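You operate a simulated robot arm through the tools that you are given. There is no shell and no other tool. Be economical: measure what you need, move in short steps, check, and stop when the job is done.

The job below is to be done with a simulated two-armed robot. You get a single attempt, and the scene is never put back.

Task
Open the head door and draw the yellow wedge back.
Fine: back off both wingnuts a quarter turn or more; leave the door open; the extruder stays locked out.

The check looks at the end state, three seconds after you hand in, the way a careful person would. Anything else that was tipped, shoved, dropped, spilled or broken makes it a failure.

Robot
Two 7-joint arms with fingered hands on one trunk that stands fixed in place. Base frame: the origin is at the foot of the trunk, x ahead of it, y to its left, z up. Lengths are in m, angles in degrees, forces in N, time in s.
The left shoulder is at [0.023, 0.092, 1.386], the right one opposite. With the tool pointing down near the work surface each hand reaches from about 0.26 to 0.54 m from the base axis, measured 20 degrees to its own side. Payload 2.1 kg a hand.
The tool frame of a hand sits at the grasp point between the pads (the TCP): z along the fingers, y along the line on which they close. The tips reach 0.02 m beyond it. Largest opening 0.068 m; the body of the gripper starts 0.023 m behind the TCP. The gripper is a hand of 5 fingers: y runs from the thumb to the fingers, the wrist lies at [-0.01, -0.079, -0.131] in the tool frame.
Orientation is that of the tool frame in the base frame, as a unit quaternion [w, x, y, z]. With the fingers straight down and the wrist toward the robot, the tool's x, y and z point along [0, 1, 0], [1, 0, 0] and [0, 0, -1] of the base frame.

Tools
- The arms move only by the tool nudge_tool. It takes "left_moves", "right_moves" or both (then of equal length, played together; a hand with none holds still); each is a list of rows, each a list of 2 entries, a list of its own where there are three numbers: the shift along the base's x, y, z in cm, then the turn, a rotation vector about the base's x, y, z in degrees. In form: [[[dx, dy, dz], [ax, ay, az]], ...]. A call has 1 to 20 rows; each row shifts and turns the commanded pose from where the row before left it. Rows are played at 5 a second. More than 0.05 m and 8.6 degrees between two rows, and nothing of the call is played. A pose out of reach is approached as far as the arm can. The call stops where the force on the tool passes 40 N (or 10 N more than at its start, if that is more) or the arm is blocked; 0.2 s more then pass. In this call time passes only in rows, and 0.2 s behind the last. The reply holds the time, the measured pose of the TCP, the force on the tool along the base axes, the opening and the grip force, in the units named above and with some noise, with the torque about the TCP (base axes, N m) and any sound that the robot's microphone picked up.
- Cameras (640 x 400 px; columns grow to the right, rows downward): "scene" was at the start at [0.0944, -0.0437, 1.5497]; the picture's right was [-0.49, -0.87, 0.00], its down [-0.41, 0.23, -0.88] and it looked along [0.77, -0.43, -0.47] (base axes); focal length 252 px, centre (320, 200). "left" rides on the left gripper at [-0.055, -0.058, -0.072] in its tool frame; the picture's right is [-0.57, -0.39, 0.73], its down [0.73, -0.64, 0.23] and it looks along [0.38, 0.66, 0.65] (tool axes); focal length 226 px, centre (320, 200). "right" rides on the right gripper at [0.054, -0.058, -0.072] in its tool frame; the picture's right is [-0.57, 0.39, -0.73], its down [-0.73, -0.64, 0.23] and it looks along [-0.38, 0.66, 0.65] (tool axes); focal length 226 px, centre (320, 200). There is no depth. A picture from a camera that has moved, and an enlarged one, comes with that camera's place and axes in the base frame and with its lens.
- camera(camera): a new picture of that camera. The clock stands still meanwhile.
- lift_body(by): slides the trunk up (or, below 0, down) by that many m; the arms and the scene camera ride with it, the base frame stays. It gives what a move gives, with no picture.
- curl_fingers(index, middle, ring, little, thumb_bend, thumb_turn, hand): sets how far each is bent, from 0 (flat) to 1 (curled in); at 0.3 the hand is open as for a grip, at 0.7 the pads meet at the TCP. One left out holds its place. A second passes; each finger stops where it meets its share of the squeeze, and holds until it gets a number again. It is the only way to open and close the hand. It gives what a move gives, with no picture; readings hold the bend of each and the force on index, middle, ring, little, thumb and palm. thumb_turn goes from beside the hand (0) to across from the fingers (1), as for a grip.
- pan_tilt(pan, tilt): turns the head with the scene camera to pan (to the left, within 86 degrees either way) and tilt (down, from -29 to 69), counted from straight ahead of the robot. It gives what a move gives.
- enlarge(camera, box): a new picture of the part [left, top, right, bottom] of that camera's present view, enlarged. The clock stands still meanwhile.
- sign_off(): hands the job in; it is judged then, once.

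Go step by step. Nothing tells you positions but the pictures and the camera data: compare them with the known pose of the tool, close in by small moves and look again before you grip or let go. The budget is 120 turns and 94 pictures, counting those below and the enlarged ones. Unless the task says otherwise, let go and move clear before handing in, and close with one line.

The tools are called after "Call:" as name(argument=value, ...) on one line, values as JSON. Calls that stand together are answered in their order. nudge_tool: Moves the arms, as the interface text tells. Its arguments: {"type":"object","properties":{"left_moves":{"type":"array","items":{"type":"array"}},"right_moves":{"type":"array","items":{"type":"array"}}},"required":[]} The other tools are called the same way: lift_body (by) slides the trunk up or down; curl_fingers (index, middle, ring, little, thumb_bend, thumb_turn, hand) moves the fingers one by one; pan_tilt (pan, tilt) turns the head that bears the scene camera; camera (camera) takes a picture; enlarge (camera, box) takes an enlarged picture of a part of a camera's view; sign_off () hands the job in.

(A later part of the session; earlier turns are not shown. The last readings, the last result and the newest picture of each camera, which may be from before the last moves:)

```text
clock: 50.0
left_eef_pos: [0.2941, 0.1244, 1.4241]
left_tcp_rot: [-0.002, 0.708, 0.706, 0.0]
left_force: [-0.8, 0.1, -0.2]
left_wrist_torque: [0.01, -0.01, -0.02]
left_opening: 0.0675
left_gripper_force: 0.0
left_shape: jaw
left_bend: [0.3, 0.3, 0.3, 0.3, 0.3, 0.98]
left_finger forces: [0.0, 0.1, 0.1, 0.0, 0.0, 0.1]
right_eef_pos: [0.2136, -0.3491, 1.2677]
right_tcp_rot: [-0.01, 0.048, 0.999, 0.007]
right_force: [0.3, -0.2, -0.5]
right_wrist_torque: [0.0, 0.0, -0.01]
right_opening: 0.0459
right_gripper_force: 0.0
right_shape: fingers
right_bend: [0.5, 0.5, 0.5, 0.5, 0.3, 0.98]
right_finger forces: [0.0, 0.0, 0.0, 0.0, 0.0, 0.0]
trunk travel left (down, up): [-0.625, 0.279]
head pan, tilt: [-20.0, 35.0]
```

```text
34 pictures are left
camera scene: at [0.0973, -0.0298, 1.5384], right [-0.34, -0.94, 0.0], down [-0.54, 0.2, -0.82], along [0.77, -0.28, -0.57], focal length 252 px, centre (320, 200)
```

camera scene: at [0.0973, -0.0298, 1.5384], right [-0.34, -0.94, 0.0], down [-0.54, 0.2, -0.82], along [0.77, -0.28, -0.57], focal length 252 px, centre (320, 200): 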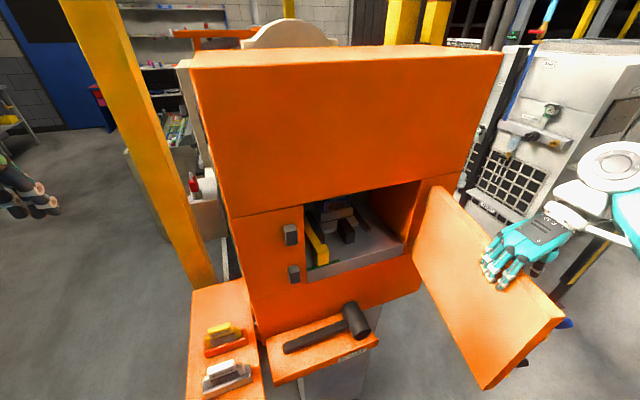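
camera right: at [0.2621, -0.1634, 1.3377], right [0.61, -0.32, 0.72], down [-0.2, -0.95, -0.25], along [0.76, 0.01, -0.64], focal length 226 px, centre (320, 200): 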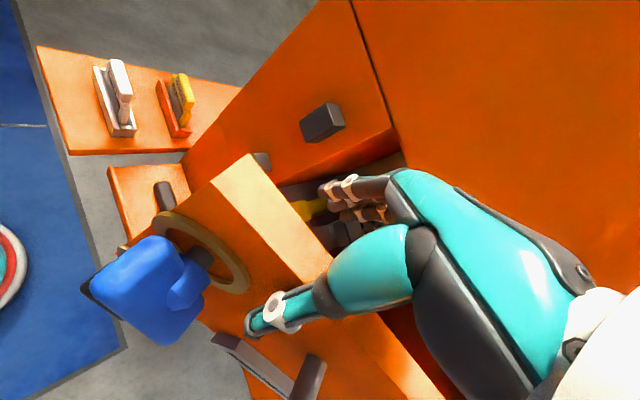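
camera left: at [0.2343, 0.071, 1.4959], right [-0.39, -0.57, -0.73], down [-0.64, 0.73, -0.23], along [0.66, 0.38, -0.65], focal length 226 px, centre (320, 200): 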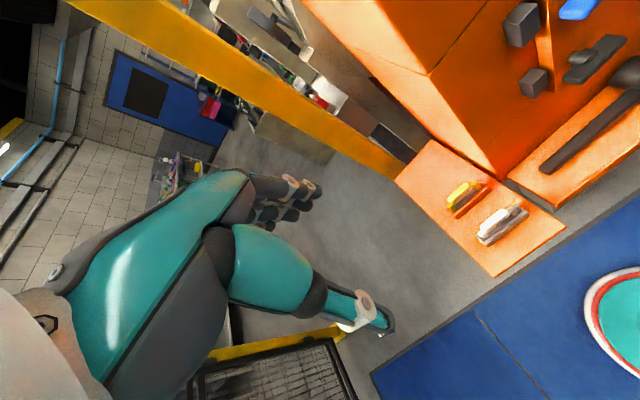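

The door stands open near 85°. I lift the right hand straight out and look into the cavity.

Call:
nudge_tool(right_moves=[[[0, 0, 2], [0, 0, 0]], [[0, 0, 3], [0, 0, 0]], [[0, 0, 3], [0, 0, 0]], [[0, 0, 3], [0, 0, 0]]])

Call:
enlarge(camera="scene", box=[280, 170, 440, 300])

```text
clock: 51.0
left_eef_pos: [0.2935, 0.1248, 1.4233]
left_tcp_rot: [-0.002, 0.707, 0.707, -0.002]
left_force: [0.3, -0.1, 0.9]
left_wrist_torque: [-0.02, 0.04, -0.01]
left_opening: 0.0677
left_gripper_force: 0.0
left_shape: jaw
left_bend: [0.3, 0.3, 0.3, 0.3, 0.3, 0.98]
left_finger forces: [0.0, 0.0, 0.1, 0.0, 0.0, 0.0]
right_eef_pos: [0.2144, -0.3475, 1.378]
right_tcp_rot: [-0.009, 0.049, 0.999, 0.007]
right_force: [-0.1, 0.2, 0.0]
right_wrist_torque: [0.0, 0.02, -0.02]
right_opening: 0.0458
right_gripper_force: 0.1
right_shape: fingers
right_bend: [0.5, 0.5, 0.5, 0.5, 0.3, 0.98]
right_finger forces: [0.0, 0.1, 0.0, 0.0, 0.0, 0.0]
trunk travel left (down, up): [-0.625, 0.279]
head pan, tilt: [-20.0, 35.0]
```

```text
3.08 times, centred on (360, 235) of scene
camera zoom: at [0.0973, -0.0291, 1.5385], right [-0.34, -0.94, 0.0], down [-0.54, 0.2, -0.82], along [0.77, -0.28, -0.57], focal length 776 px, centre (197, 92)
```

zoom: 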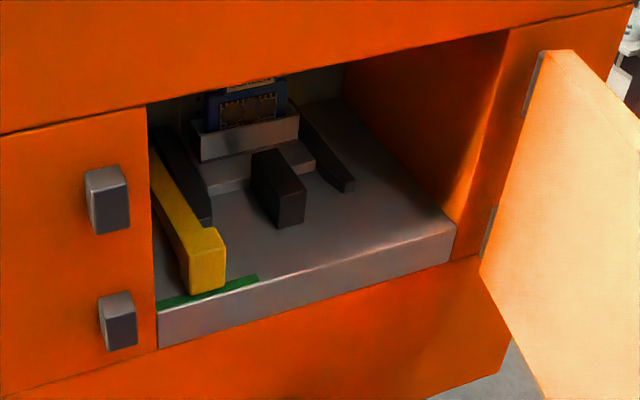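

The wedge is a long yellow bar on the left of the cavity deck, with a hooked front end near (0.47,-0.17,1.10). It slides toward me. The right arm would foul the open door, so I use the left hand: fingers pointing forward and down, thumb on the +y side.

Call:
nudge_tool(left_moves=[[[0, -1, 0], [0, 0, -7.5]], [[0, -1, 0], [0, 0, -7.5]], [[0, -1, 0], [0, 0, -7.5]], [[0, -1, 0], [0, 0, -7.5]], [[0, -1, 0], [0, 0, -7.5]], [[0, -1, 0], [0, 0, -7.5]], [[0, -1, 0], [0, 0, -7.5]], [[0, -1, 0], [0, 0, -7.5]], [[0, -1, 0], [0, 0, -7.5]], [[0, -1, 0], [0, 0, -7.5]], [[0, -1, 0], [0, 0, -7.5]], [[0, -1, 0], [0, 0, -7.5]]])

Call:
nudge_tool(left_moves=[[[0.2, -1.2, -1.8], [0, -7.5, 0]], [[0.2, -1.2, -1.8], [0, -7.5, 0]], [[0.2, -1.2, -1.8], [0, -7.5, 0]], [[0.2, -1.2, -1.8], [0, -7.5, 0]], [[0.2, -1.2, -1.8], [0, -7.5, 0]], [[0.2, -1.2, -1.8], [0, -7.5, 0]], [[0.2, -1.2, -1.8], [0, 0, 0]], [[0.2, -1.2, -1.8], [0, 0, 0]]])

Call:
camera(camera="left")

Call:
camera(camera="scene")

```text
clock: 53.6
left_eef_pos: [0.2938, 0.005, 1.4236]
left_tcp_rot: [-0.001, 1.0, -0.001, 0.0]
left_force: [-0.2, -0.1, 1.0]
left_wrist_torque: [0.01, 0.03, -0.01]
left_opening: 0.0677
left_gripper_force: 0.1
left_shape: jaw
left_bend: [0.3, 0.3, 0.3, 0.3, 0.3, 0.98]
left_finger forces: [0.0, 0.0, 0.0, 0.1, 0.0, 0.0]
right_eef_pos: [0.2152, -0.3489, 1.3775]
right_tcp_rot: [-0.009, 0.049, 0.999, 0.007]
right_force: [0.3, 0.1, 0.3]
right_wrist_torque: [-0.01, -0.01, -0.02]
right_opening: 0.046
right_gripper_force: 0.1
right_shape: fingers
right_bend: [0.5, 0.5, 0.5, 0.5, 0.3, 0.98]
right_finger forces: [0.0, 0.0, 0.0, 0.0, 0.0, 0.0]
trunk travel left (down, up): [-0.625, 0.279]
head pan, tilt: [-20.0, 35.0]
```

```text
clock: 55.4
left_eef_pos: [0.31, -0.0907, 1.2793]
left_tcp_rot: [0.0, 0.924, 0.0, 0.384]
left_force: [0.4, 0.5, 0.3]
left_wrist_torque: [-0.01, -0.03, -0.01]
left_opening: 0.0677
left_gripper_force: 0.1
left_shape: jaw
left_bend: [0.3, 0.3, 0.3, 0.3, 0.3, 0.98]
left_finger forces: [0.0, 0.0, 0.0, 0.0, 0.0, 0.1]
right_eef_pos: [0.2152, -0.3485, 1.3776]
right_tcp_rot: [-0.008, 0.049, 0.999, 0.007]
right_force: [0.5, -0.8, -0.2]
right_wrist_torque: [0.04, -0.01, -0.01]
right_opening: 0.0458
right_gripper_force: 0.0
right_shape: fingers
right_bend: [0.5, 0.5, 0.5, 0.5, 0.3, 0.98]
right_finger forces: [0.0, 0.1, 0.0, 0.0, 0.0, 0.0]
trunk travel left (down, up): [-0.625, 0.279]
head pan, tilt: [-20.0, 35.0]
```

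```text
32 pictures are left
camera left: at [0.2186, -0.0323, 1.2913], right [0.12, 0.39, -0.91], down [0.68, 0.64, 0.36], along [0.72, -0.66, -0.19], focal length 226 px, centre (320, 200)
```

left: 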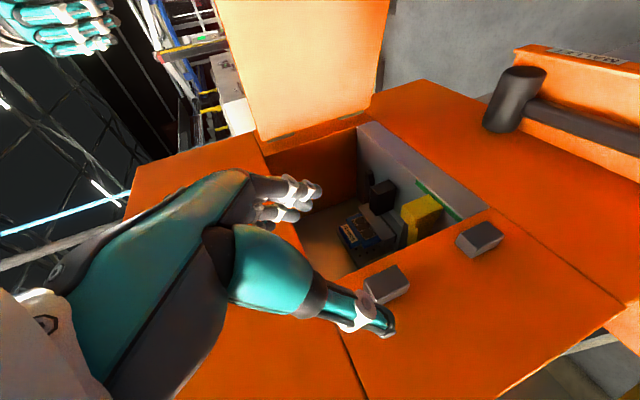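

```text
31 pictures are left
camera scene: at [0.0974, -0.0298, 1.5384], right [-0.34, -0.94, 0.0], down [-0.54, 0.2, -0.82], along [0.77, -0.28, -0.57], focal length 252 px, centre (320, 200)
```

scene: 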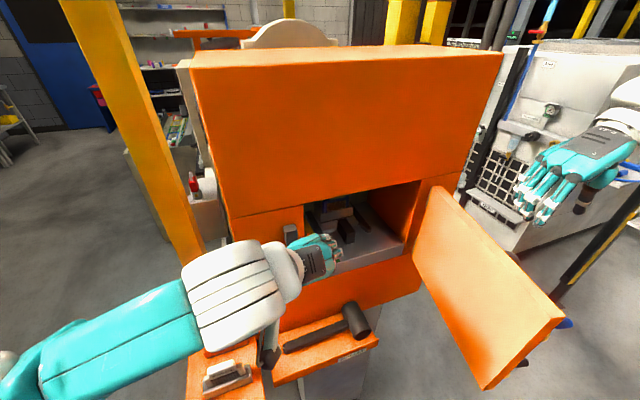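

Good vantage. I zoom the left camera on the wedge.

Call:
enlarge(camera="left", box=[320, 120, 520, 290])

```text
2.35 times, centred on (420, 205) of left
camera zoom: at [0.2186, -0.0323, 1.2913], right [0.12, 0.39, -0.91], down [0.68, 0.64, 0.36], along [0.72, -0.66, -0.19], focal length 532 px, centre (85, 188)
```

zoom: 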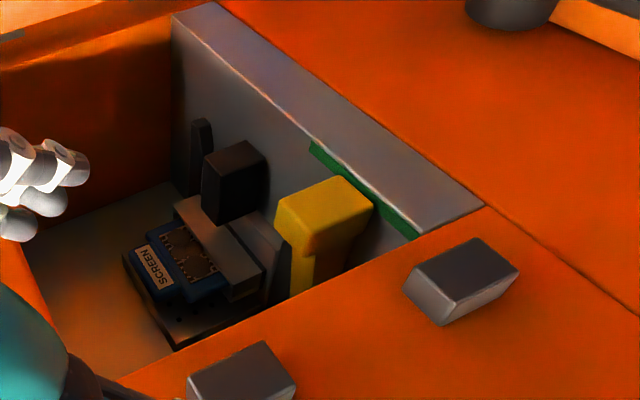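

I place the wedge's front block at about x 0.445–0.47, y -0.178…-0.145, z 1.095–1.147, with 2 cm to the left wall. I bring the left hand to a stand-off 8 cm back along its pointing line.

Call:
nudge_tool(left_moves=[[[1.3, -1.3, -1.5], [0, 0, 0]], [[1.3, -1.3, -1.5], [0, 0, 0]], [[1.3, -1.3, -1.5], [0, 0, 0]], [[1.3, -1.3, -1.5], [0, 0, 0]], [[1.3, -1.3, -1.5], [0, 0, 0]], [[1.3, -1.2, -1.5], [0, 0, 0]]])

Call:
camera(camera="left")

Call:
enlarge(camera="scene", box=[260, 170, 440, 310])

```text
clock: 56.8
left_eef_pos: [0.3884, -0.1673, 1.1906]
left_tcp_rot: [0.0, 0.923, 0.0, 0.384]
left_force: [-0.5, -0.4, 0.0]
left_wrist_torque: [-0.04, 0.0, -0.03]
left_opening: 0.0676
left_gripper_force: 0.0
left_shape: jaw
left_bend: [0.3, 0.3, 0.3, 0.3, 0.3, 0.98]
left_finger forces: [0.0, 0.0, 0.0, 0.1, 0.0, 0.1]
right_eef_pos: [0.2144, -0.3497, 1.378]
right_tcp_rot: [-0.009, 0.049, 0.999, 0.007]
right_force: [0.3, 0.7, 0.4]
right_wrist_torque: [-0.01, 0.04, 0.0]
right_opening: 0.0462
right_gripper_force: 0.1
right_shape: fingers
right_bend: [0.5, 0.5, 0.5, 0.5, 0.3, 0.98]
right_finger forces: [0.0, 0.0, 0.0, 0.0, 0.0, 0.0]
trunk travel left (down, up): [-0.625, 0.279]
head pan, tilt: [-20.0, 35.0]
```

```text
29 pictures are left
camera left: at [0.2973, -0.11, 1.2031], right [0.12, 0.39, -0.91], down [0.68, 0.64, 0.36], along [0.72, -0.66, -0.19], focal length 226 px, centre (320, 200)
```

left: 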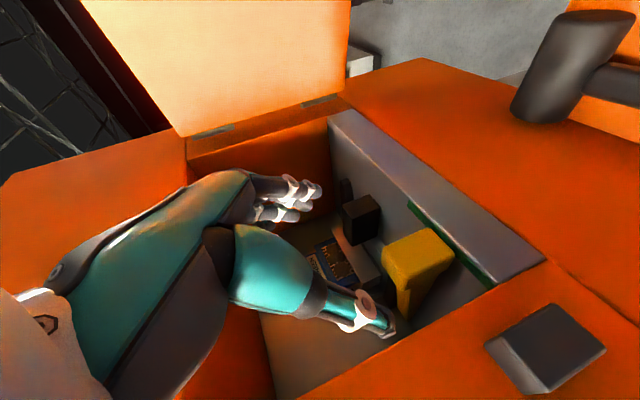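

```text
2.86 times, centred on (350, 240) of scene
camera zoom: at [0.0974, -0.0299, 1.5384], right [-0.34, -0.94, 0.0], down [-0.54, 0.2, -0.82], along [0.77, -0.28, -0.57], focal length 720 px, centre (234, 86)
```

zoom: 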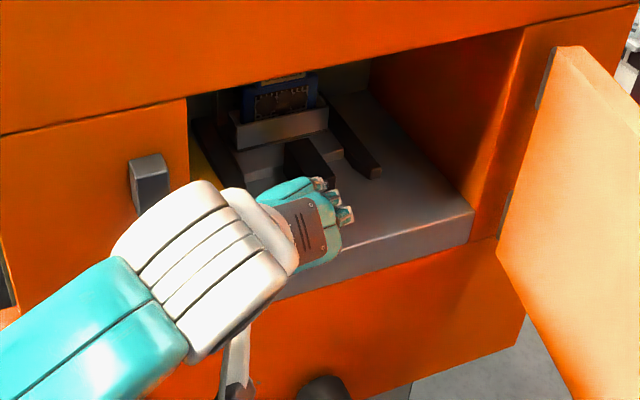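

Refined: block y about -0.182…-0.148, top z 1.14. I advance along the pointing line with the TCP at y -0.172, so the thumb fits the left gap.

Call:
nudge_tool(left_moves=[[[1, -0.5, -0.9], [0, 0, 0]], [[1.1, 0, -1.1], [0, 0, 0]], [[1.1, 0, -1.1], [0, 0, 0]], [[1.1, 0, -1.1], [0, 0, 0]], [[1.0, 0, -0.9], [0, 0, 0]]])

Call:
camera(camera="left")

Call:
enlarge(camera="scene", box=[260, 170, 440, 310])

```text
clock: 58.0
left_eef_pos: [0.4291, -0.1664, 1.1466]
left_tcp_rot: [0.0, 0.924, 0.0, 0.384]
left_force: [-0.3, -1.6, 1.0]
left_wrist_torque: [-0.01, 0.0, 0.01]
left_opening: 0.0656
left_gripper_force: 0.0
left_shape: jaw
left_bend: [0.3, 0.3, 0.3, 0.3, 0.34, 0.98]
left_finger forces: [0.1, 0.0, 0.0, 0.1, 2.2, 0.0]
left hand out of reach, approached as far as the arm can: row 4, 5
right_eef_pos: [0.2128, -0.3502, 1.3772]
right_tcp_rot: [-0.009, 0.049, 0.999, 0.007]
right_force: [0.2, 0.6, 0.6]
right_wrist_torque: [0.01, -0.03, 0.02]
right_opening: 0.0459
right_gripper_force: 0.0
right_shape: fingers
right_bend: [0.5, 0.5, 0.5, 0.5, 0.3, 0.98]
right_finger forces: [0.0, 0.0, 0.0, 0.0, 0.0, 0.0]
trunk travel left (down, up): [-0.625, 0.279]
head pan, tilt: [-20.0, 35.0]
```

```text
27 pictures are left
camera left: at [0.3388, -0.1075, 1.1588], right [0.12, 0.39, -0.91], down [0.68, 0.64, 0.36], along [0.72, -0.66, -0.19], focal length 226 px, centre (320, 200)
```

left: 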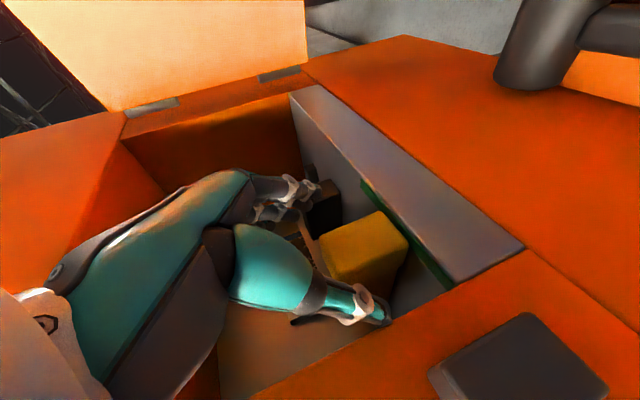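

```text
2.86 times, centred on (350, 240) of scene
camera zoom: at [0.0973, -0.0303, 1.5384], right [-0.34, -0.94, 0.0], down [-0.54, 0.2, -0.82], along [0.77, -0.28, -0.57], focal length 720 px, centre (234, 86)
```

zoom: 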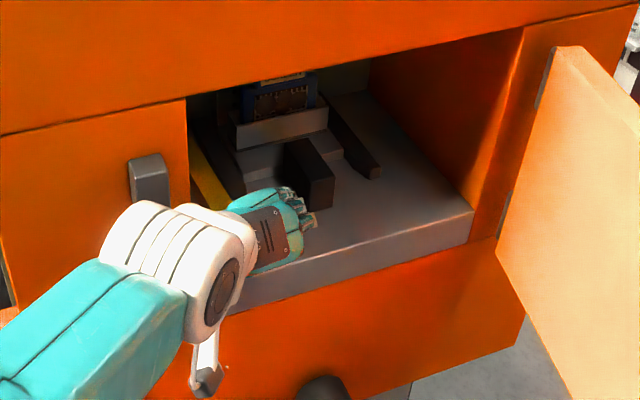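

The left arm is at its reach limit and the thumb just touched the side wall. I back off, raise the right hand, and lower the trunk 12 cm to gain reach.

Call:
nudge_tool(left_moves=[[[-1.5, 0, 1.5], [0, 0, 0]], [[-1.5, -0.2, 1.5], [0, 0, 0]], [[-1.5, -0.2, 1.5], [0, 0, 0]], [[-1.3, -0.2, 1.5], [0, 0, 0]], [[0, 0, 1.5], [0, 0, 0]], [[0, 0, 1.5], [0, 0, 0]]], right_moves=[[[0, 0, 1.8], [0, 0, 0]], [[0, 0, 1.8], [0, 0, 0]], [[0, 0, 1.8], [0, 0, 0]], [[0, 0, 1.8], [0, 0, 0]], [[0, 0, 1.8], [0, 0, 0]], [[0, 0, 1.8], [0, 0, 0]]])

Call:
lift_body(by=-0.12)

Call:
camera(camera="scene")

```text
clock: 59.4
left_eef_pos: [0.3714, -0.1706, 1.2372]
left_tcp_rot: [0.0, 0.924, -0.001, 0.382]
left_force: [0.1, 0.2, 0.4]
left_wrist_torque: [-0.03, 0.03, -0.01]
left_opening: 0.0675
left_gripper_force: 0.0
left_shape: jaw
left_bend: [0.3, 0.3, 0.3, 0.3, 0.3, 0.98]
left_finger forces: [0.1, 0.1, 0.1, 0.0, 0.1, 0.1]
right_eef_pos: [0.2111, -0.3325, 1.4664]
right_tcp_rot: [-0.009, 0.048, 0.999, 0.006]
right_force: [0.5, 0.4, 0.7]
right_wrist_torque: [-0.01, 0.01, 0.03]
right_opening: 0.046
right_gripper_force: 0.1
right_shape: fingers
right_bend: [0.5, 0.5, 0.5, 0.5, 0.3, 0.98]
right_finger forces: [0.1, 0.0, 0.0, 0.1, 0.0, 0.0]
right hand out of reach, approached as far as the arm can: row 5, 6
trunk travel left (down, up): [-0.625, 0.279]
head pan, tilt: [-20.0, 35.0]
```

```text
clock: 60.9
left_eef_pos: [0.3714, -0.172, 1.1176]
left_tcp_rot: [-0.001, 0.924, 0.0, 0.382]
left_force: [0.2, 0.0, 0.3]
left_wrist_torque: [-0.02, -0.01, -0.01]
left_opening: 0.0679
left_gripper_force: 0.0
left_shape: jaw
left_bend: [0.3, 0.3, 0.3, 0.3, 0.3, 0.98]
left_finger forces: [0.0, 0.1, 0.1, 0.0, 0.0, 0.0]
right_eef_pos: [0.2111, -0.332, 1.3463]
right_tcp_rot: [-0.009, 0.049, 0.999, 0.008]
right_force: [0.0, 0.5, 0.0]
right_wrist_torque: [0.01, 0.01, -0.01]
right_opening: 0.0459
right_gripper_force: 0.1
right_shape: fingers
right_bend: [0.5, 0.5, 0.5, 0.5, 0.3, 0.98]
right_finger forces: [0.0, 0.0, 0.1, 0.1, 0.0, 0.1]
trunk travel left (down, up): [-0.505, 0.399]
head pan, tilt: [-20.0, 35.0]
```

```text
25 pictures are left
camera scene: at [0.1036, -0.0296, 1.4182], right [-0.34, -0.94, 0.0], down [-0.54, 0.2, -0.82], along [0.77, -0.28, -0.57], focal length 252 px, centre (320, 200)
```

scene: 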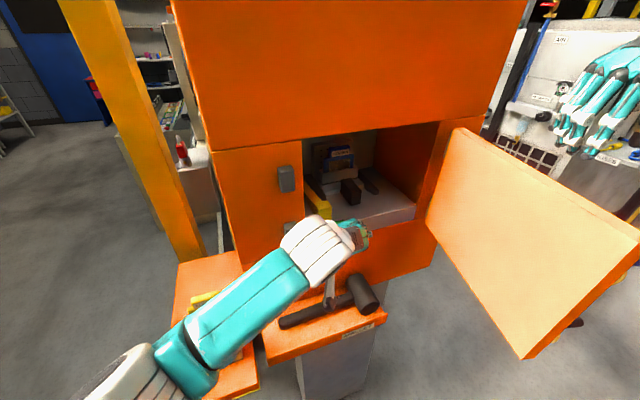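

Clear of everything. I advance along +x at z≈1.13 and check with the hand camera before entering.

Call:
nudge_tool(left_moves=[[[1.2, 0, 0.4], [0, 0, 0]], [[1.2, 0, 0.4], [0, 0, 0]], [[1.2, 0, 0.4], [0, 0, 0]], [[1, 0, 0], [0, 0, 0]]])

Call:
camera(camera="left")

Call:
enlarge(camera="scene", box=[270, 130, 430, 260])

```text
clock: 61.9
left_eef_pos: [0.4182, -0.1717, 1.1282]
left_tcp_rot: [0.0, 0.924, 0.0, 0.382]
left_force: [-0.2, -0.6, 0.0]
left_wrist_torque: [-0.01, 0.01, -0.03]
left_opening: 0.0679
left_gripper_force: 0.1
left_shape: jaw
left_bend: [0.3, 0.3, 0.3, 0.3, 0.3, 0.98]
left_finger forces: [0.0, 0.0, 0.1, 0.0, 0.0, 0.1]
right_eef_pos: [0.2118, -0.3323, 1.346]
right_tcp_rot: [-0.009, 0.049, 0.999, 0.007]
right_force: [-0.4, 0.2, -0.1]
right_wrist_torque: [0.0, 0.02, -0.03]
right_opening: 0.0461
right_gripper_force: 0.0
right_shape: fingers
right_bend: [0.5, 0.5, 0.5, 0.5, 0.3, 0.98]
right_finger forces: [0.1, 0.0, 0.0, 0.1, 0.1, 0.0]
trunk travel left (down, up): [-0.505, 0.399]
head pan, tilt: [-20.0, 35.0]
```

```text
24 pictures are left
camera left: at [0.3278, -0.1135, 1.1399], right [0.11, 0.39, -0.92], down [0.68, 0.64, 0.36], along [0.72, -0.66, -0.19], focal length 226 px, centre (320, 200)
```

left: 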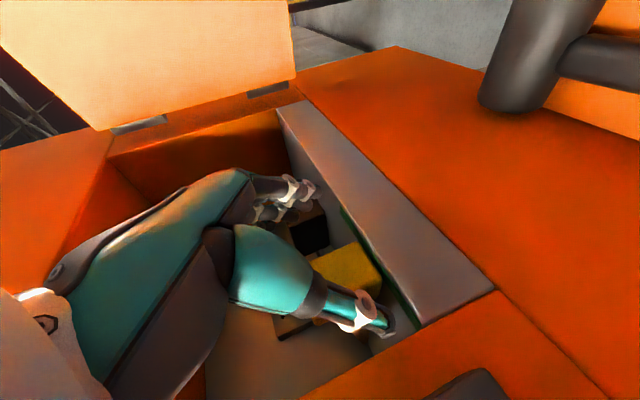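

```text
3.08 times, centred on (350, 195) of scene
camera zoom: at [0.1038, -0.0296, 1.4182], right [-0.34, -0.94, 0.0], down [-0.54, 0.2, -0.82], along [0.77, -0.28, -0.57], focal length 776 px, centre (228, 215)
```

zoom: 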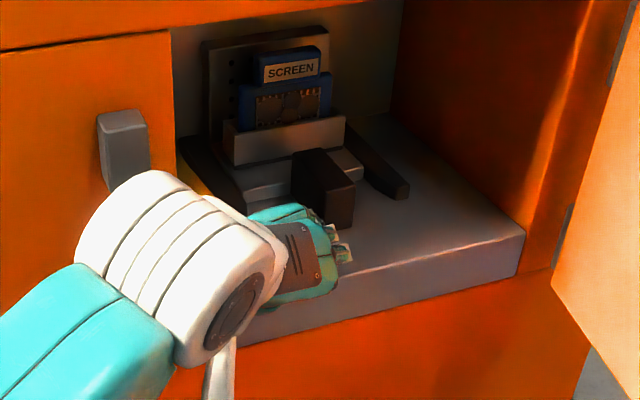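

The thumb is lined up with the gap beside the block and the fingers are to its right. I advance 3 cm more.

Call:
nudge_tool(left_moves=[[[1, 0, 0], [0, 0, 0]], [[1, 0, 0], [0, 0, 0]], [[1, 0, 0], [0, 0, 0]]])

Call:
camera(camera="left")

```text
clock: 62.7
left_eef_pos: [0.4474, -0.1722, 1.1272]
left_tcp_rot: [0.0, 0.923, 0.0, 0.384]
left_force: [-0.7, -0.1, -0.5]
left_wrist_torque: [0.0, -0.04, 0.01]
left_opening: 0.0678
left_gripper_force: 0.0
left_shape: jaw
left_bend: [0.3, 0.3, 0.3, 0.3, 0.3, 0.98]
left_finger forces: [0.1, 0.1, 0.0, 0.1, 0.0, 0.0]
right_eef_pos: [0.211, -0.3324, 1.3467]
right_tcp_rot: [-0.008, 0.048, 0.999, 0.008]
right_force: [-0.2, -0.2, -0.1]
right_wrist_torque: [0.0, 0.02, 0.02]
right_opening: 0.0462
right_gripper_force: 0.1
right_shape: fingers
right_bend: [0.5, 0.5, 0.5, 0.5, 0.3, 0.98]
right_finger forces: [0.0, 0.0, 0.0, 0.0, 0.0, 0.0]
trunk travel left (down, up): [-0.505, 0.399]
head pan, tilt: [-20.0, 35.0]
```

```text
22 pictures are left
camera left: at [0.3576, -0.114, 1.1396], right [0.12, 0.39, -0.91], down [0.68, 0.64, 0.36], along [0.72, -0.66, -0.19], focal length 226 px, centre (320, 200)
```

left: 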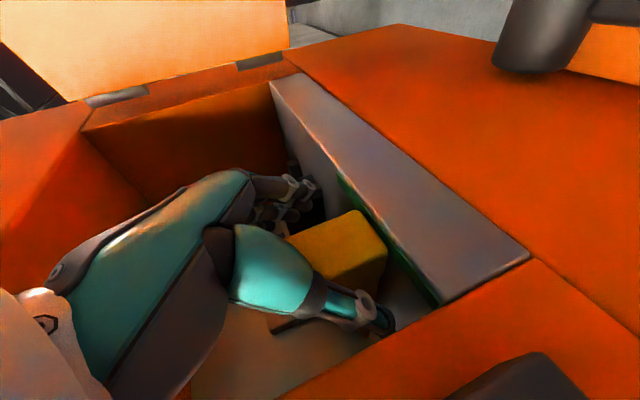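

No contact; thumb left and fingers right of the block. One more centimetre, then close.

Call:
nudge_tool(left_moves=[[[1, 0, 0], [0, 0, 0]]])

Call:
curl_fingers(hand="left", index=0.7, middle=0.7, thumb_bend=0.7)

Call:
camera(camera="left")

```text
clock: 63.1
left_eef_pos: [0.4482, -0.1725, 1.1279]
left_tcp_rot: [0.0, 0.924, 0.0, 0.383]
left_force: [0.3, 0.0, -0.3]
left_wrist_torque: [-0.01, 0.0, 0.0]
left_opening: 0.0676
left_gripper_force: 0.0
left_shape: jaw
left_bend: [0.3, 0.3, 0.3, 0.3, 0.3, 0.98]
left_finger forces: [0.0, 0.0, 0.0, 0.1, 0.0, 0.1]
left hand out of reach, approached as far as the arm can: row 1
right_eef_pos: [0.2112, -0.3321, 1.3452]
right_tcp_rot: [-0.009, 0.05, 0.999, 0.008]
right_force: [-0.8, -0.5, -1.1]
right_wrist_torque: [0.01, -0.03, -0.01]
right_opening: 0.0461
right_gripper_force: 0.2
right_shape: fingers
right_bend: [0.5, 0.5, 0.5, 0.5, 0.3, 0.98]
right_finger forces: [0.1, 0.0, 0.1, 0.1, 0.0, 0.0]
trunk travel left (down, up): [-0.505, 0.399]
head pan, tilt: [-20.0, 35.0]
```

```text
clock: 64.1
left_eef_pos: [0.4486, -0.1711, 1.1277]
left_tcp_rot: [-0.001, 0.924, 0.001, 0.382]
left_force: [1.3, 5.5, 0.7]
left_wrist_torque: [0.02, -0.02, -0.08]
left_opening: 0.0193
left_gripper_force: 8.6
left_shape: fingers
left_bend: [0.62, 0.64, 0.3, 0.3, 0.53, 0.97]
left_finger forces: [2.8, 3.1, 0.0, 0.0, 11.0, 0.0]
right_eef_pos: [0.2115, -0.3302, 1.346]
right_tcp_rot: [-0.009, 0.049, 0.999, 0.006]
right_force: [-0.8, -0.3, 0.1]
right_wrist_torque: [0.0, 0.0, -0.01]
right_opening: 0.0463
right_gripper_force: 0.1
right_shape: fingers
right_bend: [0.5, 0.5, 0.5, 0.5, 0.3, 0.98]
right_finger forces: [0.0, 0.0, 0.0, 0.1, 0.0, 0.0]
trunk travel left (down, up): [-0.505, 0.399]
head pan, tilt: [-20.0, 35.0]
```

```text
21 pictures are left
camera left: at [0.3578, -0.1129, 1.1396], right [0.11, 0.39, -0.92], down [0.68, 0.64, 0.36], along [0.72, -0.66, -0.19], focal length 226 px, centre (320, 200)
```

left: 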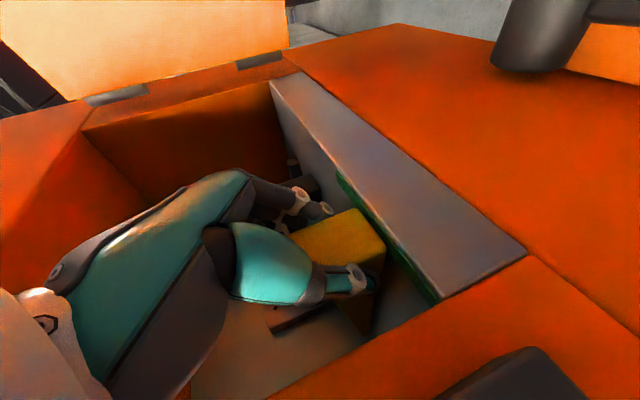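

The block is pinched between thumb and fingers. I draw it back (-x) 2 cm in small steps.

Call:
nudge_tool(left_moves=[[[-0.5, 0, 0], [0, 0, 0]], [[-0.5, 0, 0], [0, 0, 0]], [[-0.5, 0, 0], [0, 0, 0]], [[-0.5, 0, 0], [0, 0, 0]], [[-0.5, 0, 0], [0, 0, 0]], [[-0.5, 0, 0], [0, 0, 0]]])

Call:
camera(camera="left")

Call:
enlarge(camera="scene", box=[270, 130, 430, 260])

```text
clock: 65.5
left_eef_pos: [0.416, -0.1709, 1.1279]
left_tcp_rot: [0.001, 0.924, 0.0, 0.383]
left_force: [-0.8, 0.7, 0.0]
left_wrist_torque: [0.02, 0.0, -0.02]
left_opening: 0.0002
left_gripper_force: 0.0
left_shape: fingers
left_bend: [0.7, 0.7, 0.3, 0.3, 0.7, 0.98]
left_finger forces: [0.0, 0.0, 0.0, 0.0, 0.0, 0.0]
right_eef_pos: [0.2123, -0.3313, 1.3455]
right_tcp_rot: [-0.009, 0.049, 0.999, 0.007]
right_force: [-0.3, -0.1, 0.4]
right_wrist_torque: [0.0, 0.02, -0.03]
right_opening: 0.0461
right_gripper_force: 0.1
right_shape: fingers
right_bend: [0.5, 0.5, 0.5, 0.5, 0.3, 0.98]
right_finger forces: [0.1, 0.0, 0.1, 0.1, 0.0, 0.0]
trunk travel left (down, up): [-0.505, 0.399]
head pan, tilt: [-20.0, 35.0]
```

```text
20 pictures are left
camera left: at [0.326, -0.1135, 1.1397], right [0.11, 0.39, -0.91], down [0.68, 0.64, 0.36], along [0.72, -0.66, -0.19], focal length 226 px, centre (320, 200)
```

left: 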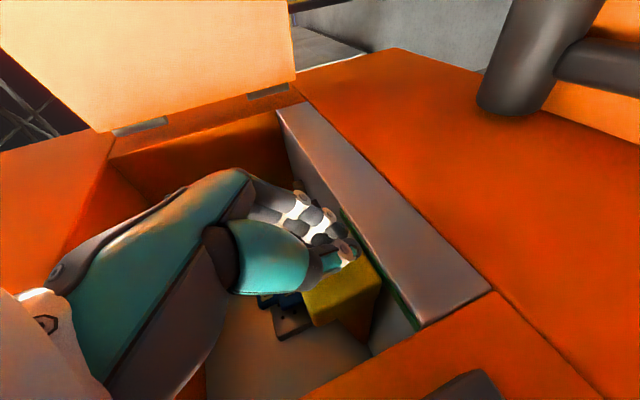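

```text
3.08 times, centred on (350, 195) of scene
camera zoom: at [0.1036, -0.0297, 1.4182], right [-0.34, -0.94, 0.0], down [-0.54, 0.2, -0.82], along [0.77, -0.28, -0.57], focal length 776 px, centre (228, 215)
```

zoom: 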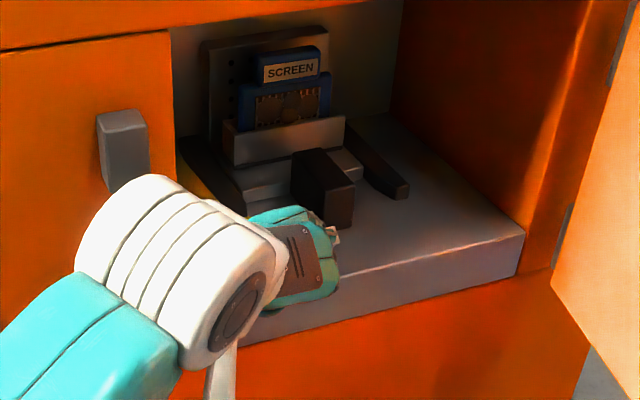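

It slipped off: only the very tips overlapped the block. I back off, reopen, and flatten the pitch by 20° for more forward reach.

Call:
nudge_tool(left_moves=[[[-1.5, 0, 0], [0, 0, 0]], [[-1.5, 0, 0], [0, -5, 0]], [[0, 0, 0], [0, -5, 0]], [[0, 0, 0], [0, -5, 0]], [[0, 0, 0], [0, -5, 0]]])

Call:
curl_fingers(hand="left", index=0.3, middle=0.3, thumb_bend=0.3)

Call:
camera(camera="left")

Call:
enlarge(camera="scene", box=[270, 130, 430, 260])

```text
clock: 66.7
left_eef_pos: [0.3861, -0.1721, 1.1272]
left_tcp_rot: [0.0, 0.843, 0.0, 0.538]
left_force: [-0.2, 0.7, 0.3]
left_wrist_torque: [-0.02, 0.03, 0.03]
left_opening: 0.0
left_gripper_force: 0.0
left_shape: fingers
left_bend: [0.7, 0.7, 0.3, 0.3, 0.7, 0.98]
left_finger forces: [0.0, 0.0, 0.0, 0.1, 0.0, 0.1]
right_eef_pos: [0.2124, -0.3317, 1.3463]
right_tcp_rot: [-0.008, 0.048, 0.999, 0.007]
right_force: [-0.4, 0.0, -0.3]
right_wrist_torque: [0.01, 0.0, 0.02]
right_opening: 0.046
right_gripper_force: 0.1
right_shape: fingers
right_bend: [0.5, 0.5, 0.5, 0.5, 0.3, 0.98]
right_finger forces: [0.0, 0.0, 0.1, 0.1, 0.0, 0.0]
trunk travel left (down, up): [-0.505, 0.399]
head pan, tilt: [-20.0, 35.0]
```

```text
clock: 67.7
left_eef_pos: [0.3862, -0.1717, 1.1276]
left_tcp_rot: [0.0, 0.843, 0.0, 0.538]
left_force: [0.7, 0.8, -0.5]
left_wrist_torque: [0.01, -0.03, -0.01]
left_opening: 0.0619
left_gripper_force: 0.1
left_shape: fingers
left_bend: [0.3, 0.3, 0.3, 0.3, 0.3, 0.98]
left_finger forces: [0.1, 0.1, 0.0, 0.0, 0.0, 0.0]
right_eef_pos: [0.212, -0.3315, 1.3455]
right_tcp_rot: [-0.009, 0.048, 0.999, 0.007]
right_force: [0.9, 0.4, -0.6]
right_wrist_torque: [-0.01, -0.03, -0.03]
right_opening: 0.0462
right_gripper_force: 0.1
right_shape: fingers
right_bend: [0.5, 0.5, 0.5, 0.5, 0.3, 0.98]
right_finger forces: [0.1, 0.1, 0.1, 0.1, 0.0, 0.0]
trunk travel left (down, up): [-0.505, 0.399]
head pan, tilt: [-20.0, 35.0]
```

```text
18 pictures are left
camera left: at [0.2977, -0.1137, 1.1087], right [0.42, 0.39, -0.82], down [0.52, 0.64, 0.57], along [0.75, -0.66, 0.07], focal length 226 px, centre (320, 200)
```

left: 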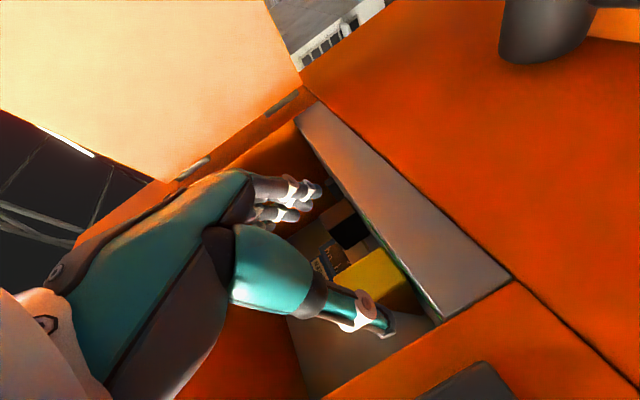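

```text
3.08 times, centred on (350, 195) of scene
camera zoom: at [0.1037, -0.0296, 1.4182], right [-0.34, -0.94, 0.0], down [-0.54, 0.2, -0.82], along [0.77, -0.28, -0.57], focal length 776 px, centre (228, 215)
```

zoom: 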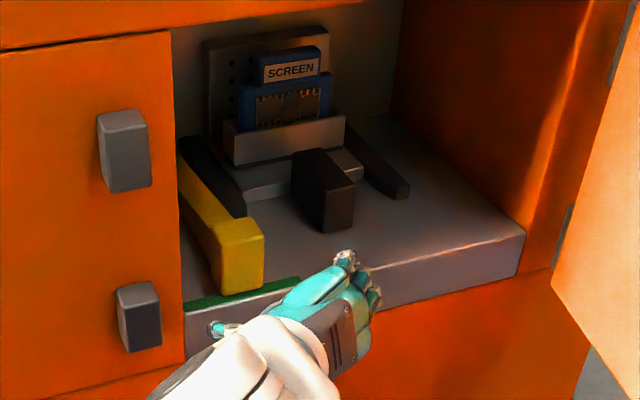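

Clear view: the block sits just behind the green strip, centred near y≈-0.167, x 0.45–0.48, z 1.10–1.138. I go in deeper with the flatter hand.

Call:
nudge_tool(left_moves=[[[1.5, 0, -0.1], [0, 0, 0]], [[1.5, 0, -0.1], [0, 0, 0]], [[1.5, 0, -0.1], [0, 0, 0]], [[1.2, 0, -0.1], [0, 0, 0]], [[1.1, 0, 0], [0, 0, 0]], [[1.1, 0, 0], [0, 0, 0]], [[1.0, 0, 0], [0, 0, 0]]])

Call:
camera(camera="left")

```text
clock: 69.3
left_eef_pos: [0.473, -0.1715, 1.1259]
left_tcp_rot: [0.0, 0.843, 0.001, 0.538]
left_force: [-18.1, 5.9, -4.1]
left_wrist_torque: [-0.15, -0.29, 0.24]
left_opening: 0.0641
left_gripper_force: 9.6
left_shape: fingers
left_bend: [0.3, 0.3, 0.3, 0.3, 0.31, 0.94]
left_finger forces: [0.0, 0.1, 0.1, 0.0, 18.7, 0.0]
right_eef_pos: [0.2079, -0.331, 1.3466]
right_tcp_rot: [-0.007, 0.049, 0.999, 0.006]
right_force: [0.7, -0.3, -0.2]
right_wrist_torque: [-0.05, -0.01, 0.04]
right_opening: 0.0459
right_gripper_force: 0.1
right_shape: fingers
right_bend: [0.5, 0.5, 0.5, 0.5, 0.3, 0.98]
right_finger forces: [0.0, 0.0, 0.0, 0.1, 0.1, 0.0]
trunk travel left (down, up): [-0.505, 0.399]
head pan, tilt: [-20.0, 35.0]
```

```text
16 pictures are left
camera left: at [0.3836, -0.1137, 1.1063], right [0.42, 0.39, -0.82], down [0.52, 0.64, 0.57], along [0.75, -0.66, 0.07], focal length 226 px, centre (320, 200)
```

left: 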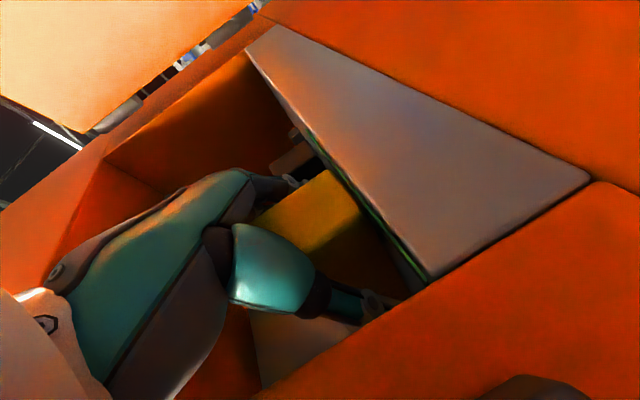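

I reached x=0.473, but the thumb presses on the block's front corner. I ease back 4 mm with 2 mm to +y, and close.

Call:
nudge_tool(left_moves=[[[-0.4, 0.2, 0], [0, 0, 0]]])

Call:
curl_fingers(hand="left", index=0.75, middle=0.75, ring=0.75, thumb_bend=0.75)

Call:
nudge_tool(left_moves=[[[-0.4, 0, 0], [0, 0, 0]], [[-0.4, 0, 0], [0, 0, 0]], [[-0.4, 0, 0], [0, 0, 0]]])

Call:
camera(camera="left")

```text
clock: 69.7
left_eef_pos: [0.4711, -0.1695, 1.1258]
left_tcp_rot: [0.0, 0.843, 0.0, 0.538]
left_force: [-3.5, 0.4, -1.2]
left_wrist_torque: [-0.02, -0.07, 0.0]
left_opening: 0.0623
left_gripper_force: 1.6
left_shape: fingers
left_bend: [0.3, 0.3, 0.3, 0.3, 0.3, 0.96]
left_finger forces: [0.0, 0.0, 0.0, 0.0, 2.9, 0.0]
right_eef_pos: [0.2108, -0.3318, 1.3467]
right_tcp_rot: [-0.008, 0.049, 0.999, 0.007]
right_force: [-0.7, 0.1, -1.3]
right_wrist_torque: [0.01, -0.04, -0.01]
right_opening: 0.0461
right_gripper_force: 0.0
right_shape: fingers
right_bend: [0.5, 0.5, 0.5, 0.5, 0.3, 0.98]
right_finger forces: [0.0, 0.0, 0.0, 0.0, 0.1, 0.0]
trunk travel left (down, up): [-0.505, 0.399]
head pan, tilt: [-20.0, 35.0]
```

```text
clock: 70.7
left_eef_pos: [0.4718, -0.168, 1.1268]
left_tcp_rot: [0.0, 0.843, 0.001, 0.538]
left_force: [-1.2, 9.2, 1.1]
left_wrist_torque: [-0.08, -0.03, -0.39]
left_opening: 0.0109
left_gripper_force: 16.5
left_shape: fingers
left_bend: [0.72, 0.62, 0.75, 0.3, 0.65, 0.96]
left_finger forces: [5.8, 5.5, 0.0, 0.1, 22.9, 0.0]
right_eef_pos: [0.2102, -0.3304, 1.346]
right_tcp_rot: [-0.008, 0.049, 0.999, 0.005]
right_force: [0.0, 0.2, -0.4]
right_wrist_torque: [-0.02, -0.01, 0.0]
right_opening: 0.046
right_gripper_force: 0.1
right_shape: fingers
right_bend: [0.5, 0.5, 0.5, 0.5, 0.3, 0.98]
right_finger forces: [0.0, 0.1, 0.0, 0.1, 0.0, 0.0]
trunk travel left (down, up): [-0.505, 0.399]
head pan, tilt: [-20.0, 35.0]
```

```text
clock: 71.5
left_eef_pos: [0.4633, -0.1676, 1.1236]
left_tcp_rot: [-0.001, 0.843, 0.0, 0.538]
left_force: [15.3, 8.0, 3.8]
left_wrist_torque: [-0.07, 0.04, -0.45]
left_opening: 0.0112
left_gripper_force: 14.2
left_shape: fingers
left_bend: [0.72, 0.62, 0.75, 0.3, 0.64, 0.98]
left_finger forces: [5.5, 5.1, 0.0, 0.1, 18.2, 0.1]
right_eef_pos: [0.2135, -0.3299, 1.3456]
right_tcp_rot: [-0.009, 0.049, 0.999, 0.006]
right_force: [0.3, -0.6, 0.2]
right_wrist_torque: [-0.01, 0.03, -0.03]
right_opening: 0.0459
right_gripper_force: 0.0
right_shape: fingers
right_bend: [0.5, 0.5, 0.5, 0.5, 0.3, 0.98]
right_finger forces: [0.1, 0.1, 0.1, 0.0, 0.0, 0.0]
trunk travel left (down, up): [-0.505, 0.399]
head pan, tilt: [-20.0, 35.0]
```

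```text
15 pictures are left
camera left: at [0.373, -0.1102, 1.1047], right [0.42, 0.39, -0.82], down [0.52, 0.64, 0.57], along [0.75, -0.66, 0.07], focal length 226 px, centre (320, 200)
```

left: 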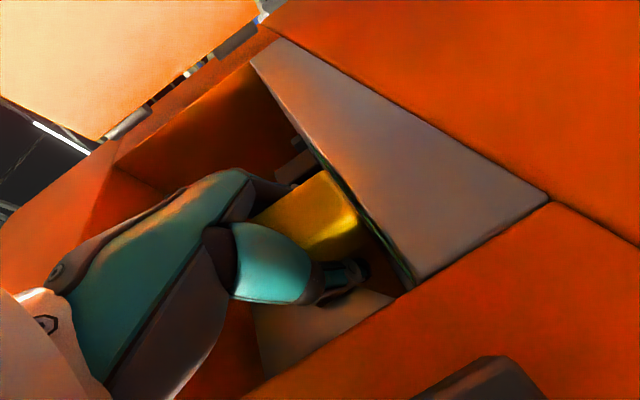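

The grip holds now, the index closed in behind the block with 15 N of resistance. I keep pulling in small steps.

Call:
nudge_tool(left_moves=[[[-0.4, 0, 0], [0, 0, 0]], [[-0.4, 0, 0], [0, 0, 0]], [[-0.4, 0, 0], [0, 0, 0]], [[-0.4, 0, 0], [0, 0, 0]]])

Call:
camera(camera="left")

```text
clock: 72.5
left_eef_pos: [0.4458, -0.167, 1.1239]
left_tcp_rot: [0.0, 0.843, 0.001, 0.537]
left_force: [13.7, 6.6, 4.8]
left_wrist_torque: [-0.08, -0.02, -0.43]
left_opening: 0.0111
left_gripper_force: 14.0
left_shape: fingers
left_bend: [0.72, 0.62, 0.75, 0.3, 0.64, 0.98]
left_finger forces: [5.7, 5.3, 0.0, 0.1, 17.3, 0.1]
right_eef_pos: [0.2123, -0.3303, 1.3462]
right_tcp_rot: [-0.01, 0.049, 0.999, 0.007]
right_force: [0.7, -0.3, -0.5]
right_wrist_torque: [0.0, 0.0, 0.02]
right_opening: 0.0462
right_gripper_force: 0.0
right_shape: fingers
right_bend: [0.5, 0.5, 0.5, 0.5, 0.3, 0.98]
right_finger forces: [0.1, 0.1, 0.1, 0.0, 0.0, 0.0]
trunk travel left (down, up): [-0.505, 0.399]
head pan, tilt: [-20.0, 35.0]
```

```text
14 pictures are left
camera left: at [0.3567, -0.1101, 1.1045], right [0.42, 0.39, -0.82], down [0.52, 0.64, 0.57], along [0.75, -0.66, 0.07], focal length 226 px, centre (320, 200)
```

left: 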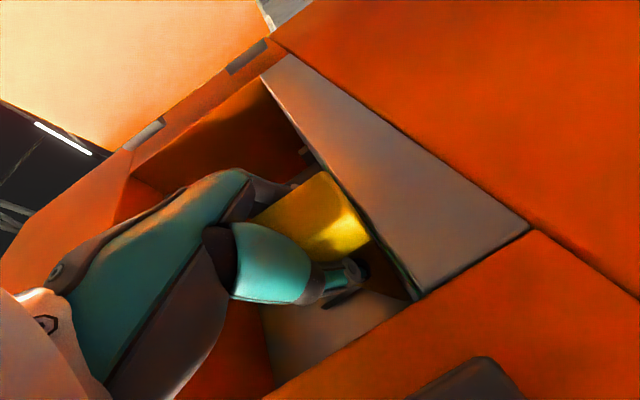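

The wedge slides along with the hand against about 14 N. I continue and check with the scene camera.

Call:
nudge_tool(left_moves=[[[-0.4, 0, 0], [0, 0, 0]], [[-0.4, 0, 0], [0, 0, 0]], [[-0.4, 0, 0], [0, 0, 0]], [[-0.4, 0, 0], [0, 0, 0]], [[-0.4, 0, 0], [0, 0, 0]]])

Call:
enlarge(camera="scene", box=[270, 130, 430, 260])

```text
clock: 73.7
left_eef_pos: [0.4324, -0.1678, 1.1232]
left_tcp_rot: [-0.004, 0.843, 0.001, 0.538]
left_force: [30.3, -1.2, -0.8]
left_wrist_torque: [0.05, -0.06, 0.04]
left_opening: 0.0158
left_gripper_force: 18.3
left_shape: fingers
left_bend: [0.72, 0.62, 0.73, 0.3, 0.58, 0.99]
left_finger forces: [11.9, 5.1, 7.7, 0.1, 12.2, 0.0]
right_eef_pos: [0.2166, -0.3326, 1.3444]
right_tcp_rot: [-0.011, 0.048, 0.999, 0.007]
right_force: [-0.4, 0.3, 0.4]
right_wrist_torque: [0.0, 0.03, -0.02]
right_opening: 0.046
right_gripper_force: 0.0
right_shape: fingers
right_bend: [0.5, 0.5, 0.5, 0.5, 0.3, 0.98]
right_finger forces: [0.1, 0.0, 0.0, 0.0, 0.0, 0.1]
trunk travel left (down, up): [-0.505, 0.399]
head pan, tilt: [-20.0, 35.0]
stopped in row 5 (left hand): the force on the tool passed its limit (the readings are from after the stop); the commanded pose is now the measured one
```

```text
3.08 times, centred on (350, 195) of scene
camera zoom: at [0.1098, -0.0306, 1.4176], right [-0.34, -0.94, 0.0], down [-0.54, 0.2, -0.82], along [0.77, -0.28, -0.58], focal length 776 px, centre (228, 215)
```

zoom: 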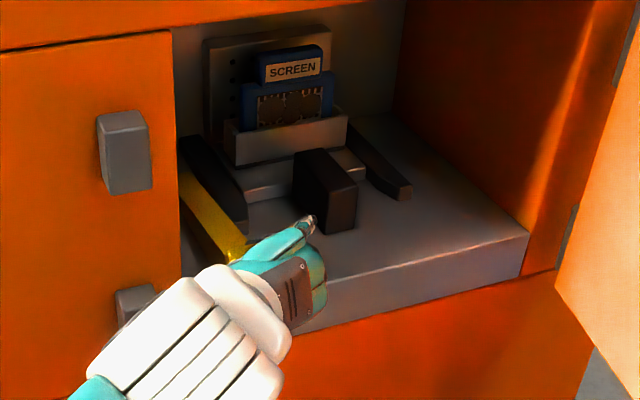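

The force rose sharply: the wedge is at its rear stop after about 4 cm of travel. I open the hand and look.

Call:
curl_fingers(hand="left", index=0.25, middle=0.25, ring=0.25, little=0.25, thumb_bend=0.25)

Call:
nudge_tool(left_moves=[[[-1, 0, 0], [0, 0, 0]], [[-1.5, 0, 0], [0, 0, 0]], [[-1.5, 0, 0], [0, 0, 0]], [[-1.5, 0, 0], [0, 0, 0]], [[-1.5, 0, 0], [0, 0, 0]]])

Call:
enlarge(camera="scene", box=[270, 130, 430, 260])

```text
clock: 74.7
left_eef_pos: [0.4252, -0.1704, 1.1252]
left_tcp_rot: [-0.001, 0.843, 0.001, 0.539]
left_force: [-5.1, -2.1, 0.6]
left_wrist_torque: [0.02, 0.02, 0.2]
left_opening: 0.07
left_gripper_force: 2.6
left_shape: fingers
left_bend: [0.25, 0.25, 0.25, 0.25, 0.25, 0.97]
left_finger forces: [0.0, 0.0, 0.0, 0.0, 5.4, 0.0]
right_eef_pos: [0.2101, -0.3326, 1.3462]
right_tcp_rot: [-0.008, 0.048, 0.999, 0.008]
right_force: [-0.3, 0.6, -0.3]
right_wrist_torque: [0.0, -0.03, 0.01]
right_opening: 0.0461
right_gripper_force: 0.0
right_shape: fingers
right_bend: [0.5, 0.5, 0.5, 0.5, 0.3, 0.98]
right_finger forces: [0.0, 0.0, 0.1, 0.1, 0.0, 0.0]
trunk travel left (down, up): [-0.505, 0.399]
head pan, tilt: [-20.0, 35.0]
```

```text
clock: 75.9
left_eef_pos: [0.3566, -0.1692, 1.1268]
left_tcp_rot: [-0.001, 0.842, 0.001, 0.539]
left_force: [0.0, -0.5, 1.4]
left_wrist_torque: [0.0, 0.03, 0.0]
left_opening: 0.0697
left_gripper_force: 0.2
left_shape: fingers
left_bend: [0.25, 0.25, 0.25, 0.25, 0.25, 0.98]
left_finger forces: [0.0, 0.0, 0.0, 0.0, 0.0, 0.1]
right_eef_pos: [0.2106, -0.3322, 1.3457]
right_tcp_rot: [-0.008, 0.049, 0.999, 0.007]
right_force: [-0.4, 0.3, 0.5]
right_wrist_torque: [0.02, 0.01, 0.0]
right_opening: 0.046
right_gripper_force: 0.0
right_shape: fingers
right_bend: [0.5, 0.5, 0.5, 0.5, 0.3, 0.98]
right_finger forces: [0.0, 0.1, 0.0, 0.0, 0.1, 0.0]
trunk travel left (down, up): [-0.505, 0.399]
head pan, tilt: [-20.0, 35.0]
```

```text
3.08 times, centred on (350, 195) of scene
camera zoom: at [0.1036, -0.0296, 1.4182], right [-0.34, -0.94, 0.0], down [-0.54, 0.2, -0.82], along [0.77, -0.28, -0.57], focal length 776 px, centre (228, 215)
```

zoom: 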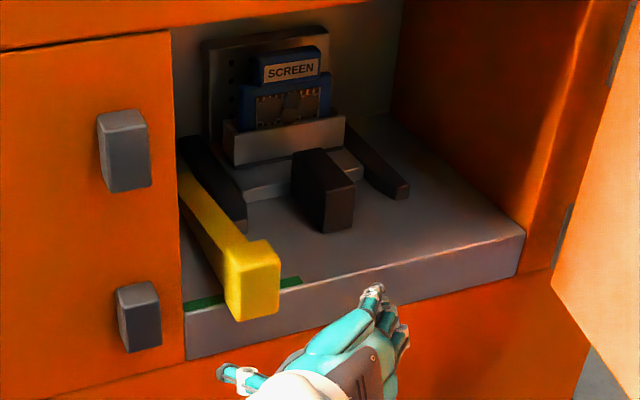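

The wedge is drawn out over and past the green strip to its stop. I retreat the left hand and check the whole scene, including the door, nuts, mallet, screens and padlock.

Call:
nudge_tool(left_moves=[[[-1.5, 2, 1], [0, 0, 0]], [[-1.5, 2, 1], [0, 0, 0]], [[-0.5, 2, 2], [0, 0, 0]], [[0, 2, 2], [0, 0, 0]], [[0, 2, 2], [0, 0, 0]], [[0, 2, 2], [0, 0, 0]]])

Call:
camera(camera="scene")

Call:
pan_tilt(pan=-35, tilt=40)

Call:
camera(camera="scene")

```text
clock: 77.3
left_eef_pos: [0.3221, -0.0492, 1.2244]
left_tcp_rot: [-0.002, 0.843, 0.001, 0.539]
left_force: [-1.0, 0.3, -0.2]
left_wrist_torque: [-0.01, 0.02, -0.01]
left_opening: 0.0699
left_gripper_force: 0.1
left_shape: fingers
left_bend: [0.25, 0.25, 0.25, 0.25, 0.25, 0.98]
left_finger forces: [0.0, 0.0, 0.0, 0.1, 0.0, 0.1]
right_eef_pos: [0.211, -0.3312, 1.345]
right_tcp_rot: [-0.008, 0.048, 0.999, 0.006]
right_force: [0.1, -0.1, 1.0]
right_wrist_torque: [0.03, 0.0, 0.01]
right_opening: 0.046
right_gripper_force: 0.0
right_shape: fingers
right_bend: [0.5, 0.5, 0.5, 0.5, 0.3, 0.98]
right_finger forces: [0.0, 0.0, 0.0, 0.1, 0.1, 0.0]
trunk travel left (down, up): [-0.505, 0.399]
head pan, tilt: [-20.0, 35.0]
```

```text
11 pictures are left
camera scene: at [0.1037, -0.0293, 1.4182], right [-0.34, -0.94, 0.0], down [-0.54, 0.2, -0.82], along [0.77, -0.28, -0.57], focal length 252 px, centre (320, 200)
```

scene: 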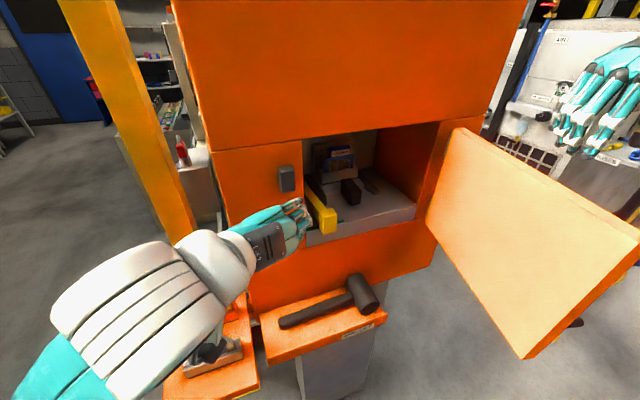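

```text
clock: 78.1
left_eef_pos: [0.3217, -0.0494, 1.2241]
left_tcp_rot: [-0.001, 0.842, 0.001, 0.539]
left_force: [-0.2, 0.1, 0.5]
left_wrist_torque: [0.0, 0.0, 0.04]
left_opening: 0.0697
left_gripper_force: 0.2
left_shape: fingers
left_bend: [0.25, 0.25, 0.25, 0.25, 0.25, 0.98]
left_finger forces: [0.1, 0.0, 0.1, 0.0, 0.1, 0.0]
right_eef_pos: [0.2103, -0.3323, 1.3455]
right_tcp_rot: [-0.008, 0.049, 0.999, 0.007]
right_force: [0.0, -0.7, 0.1]
right_wrist_torque: [0.01, -0.03, 0.0]
right_opening: 0.0458
right_gripper_force: 0.1
right_shape: fingers
right_bend: [0.5, 0.5, 0.5, 0.5, 0.3, 0.98]
right_finger forces: [0.1, 0.0, 0.0, 0.0, 0.0, 0.0]
trunk travel left (down, up): [-0.505, 0.399]
head pan, tilt: [-35.0, 40.0]
```

```text
10 pictures are left
camera scene: at [0.0906, -0.0481, 1.4106], right [-0.57, -0.82, 0.0], down [-0.53, 0.37, -0.77], along [0.63, -0.44, -0.64], focal length 252 px, centre (320, 200)
```

scene: 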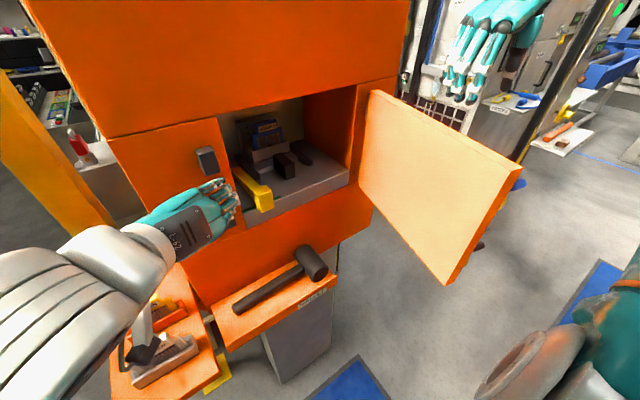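

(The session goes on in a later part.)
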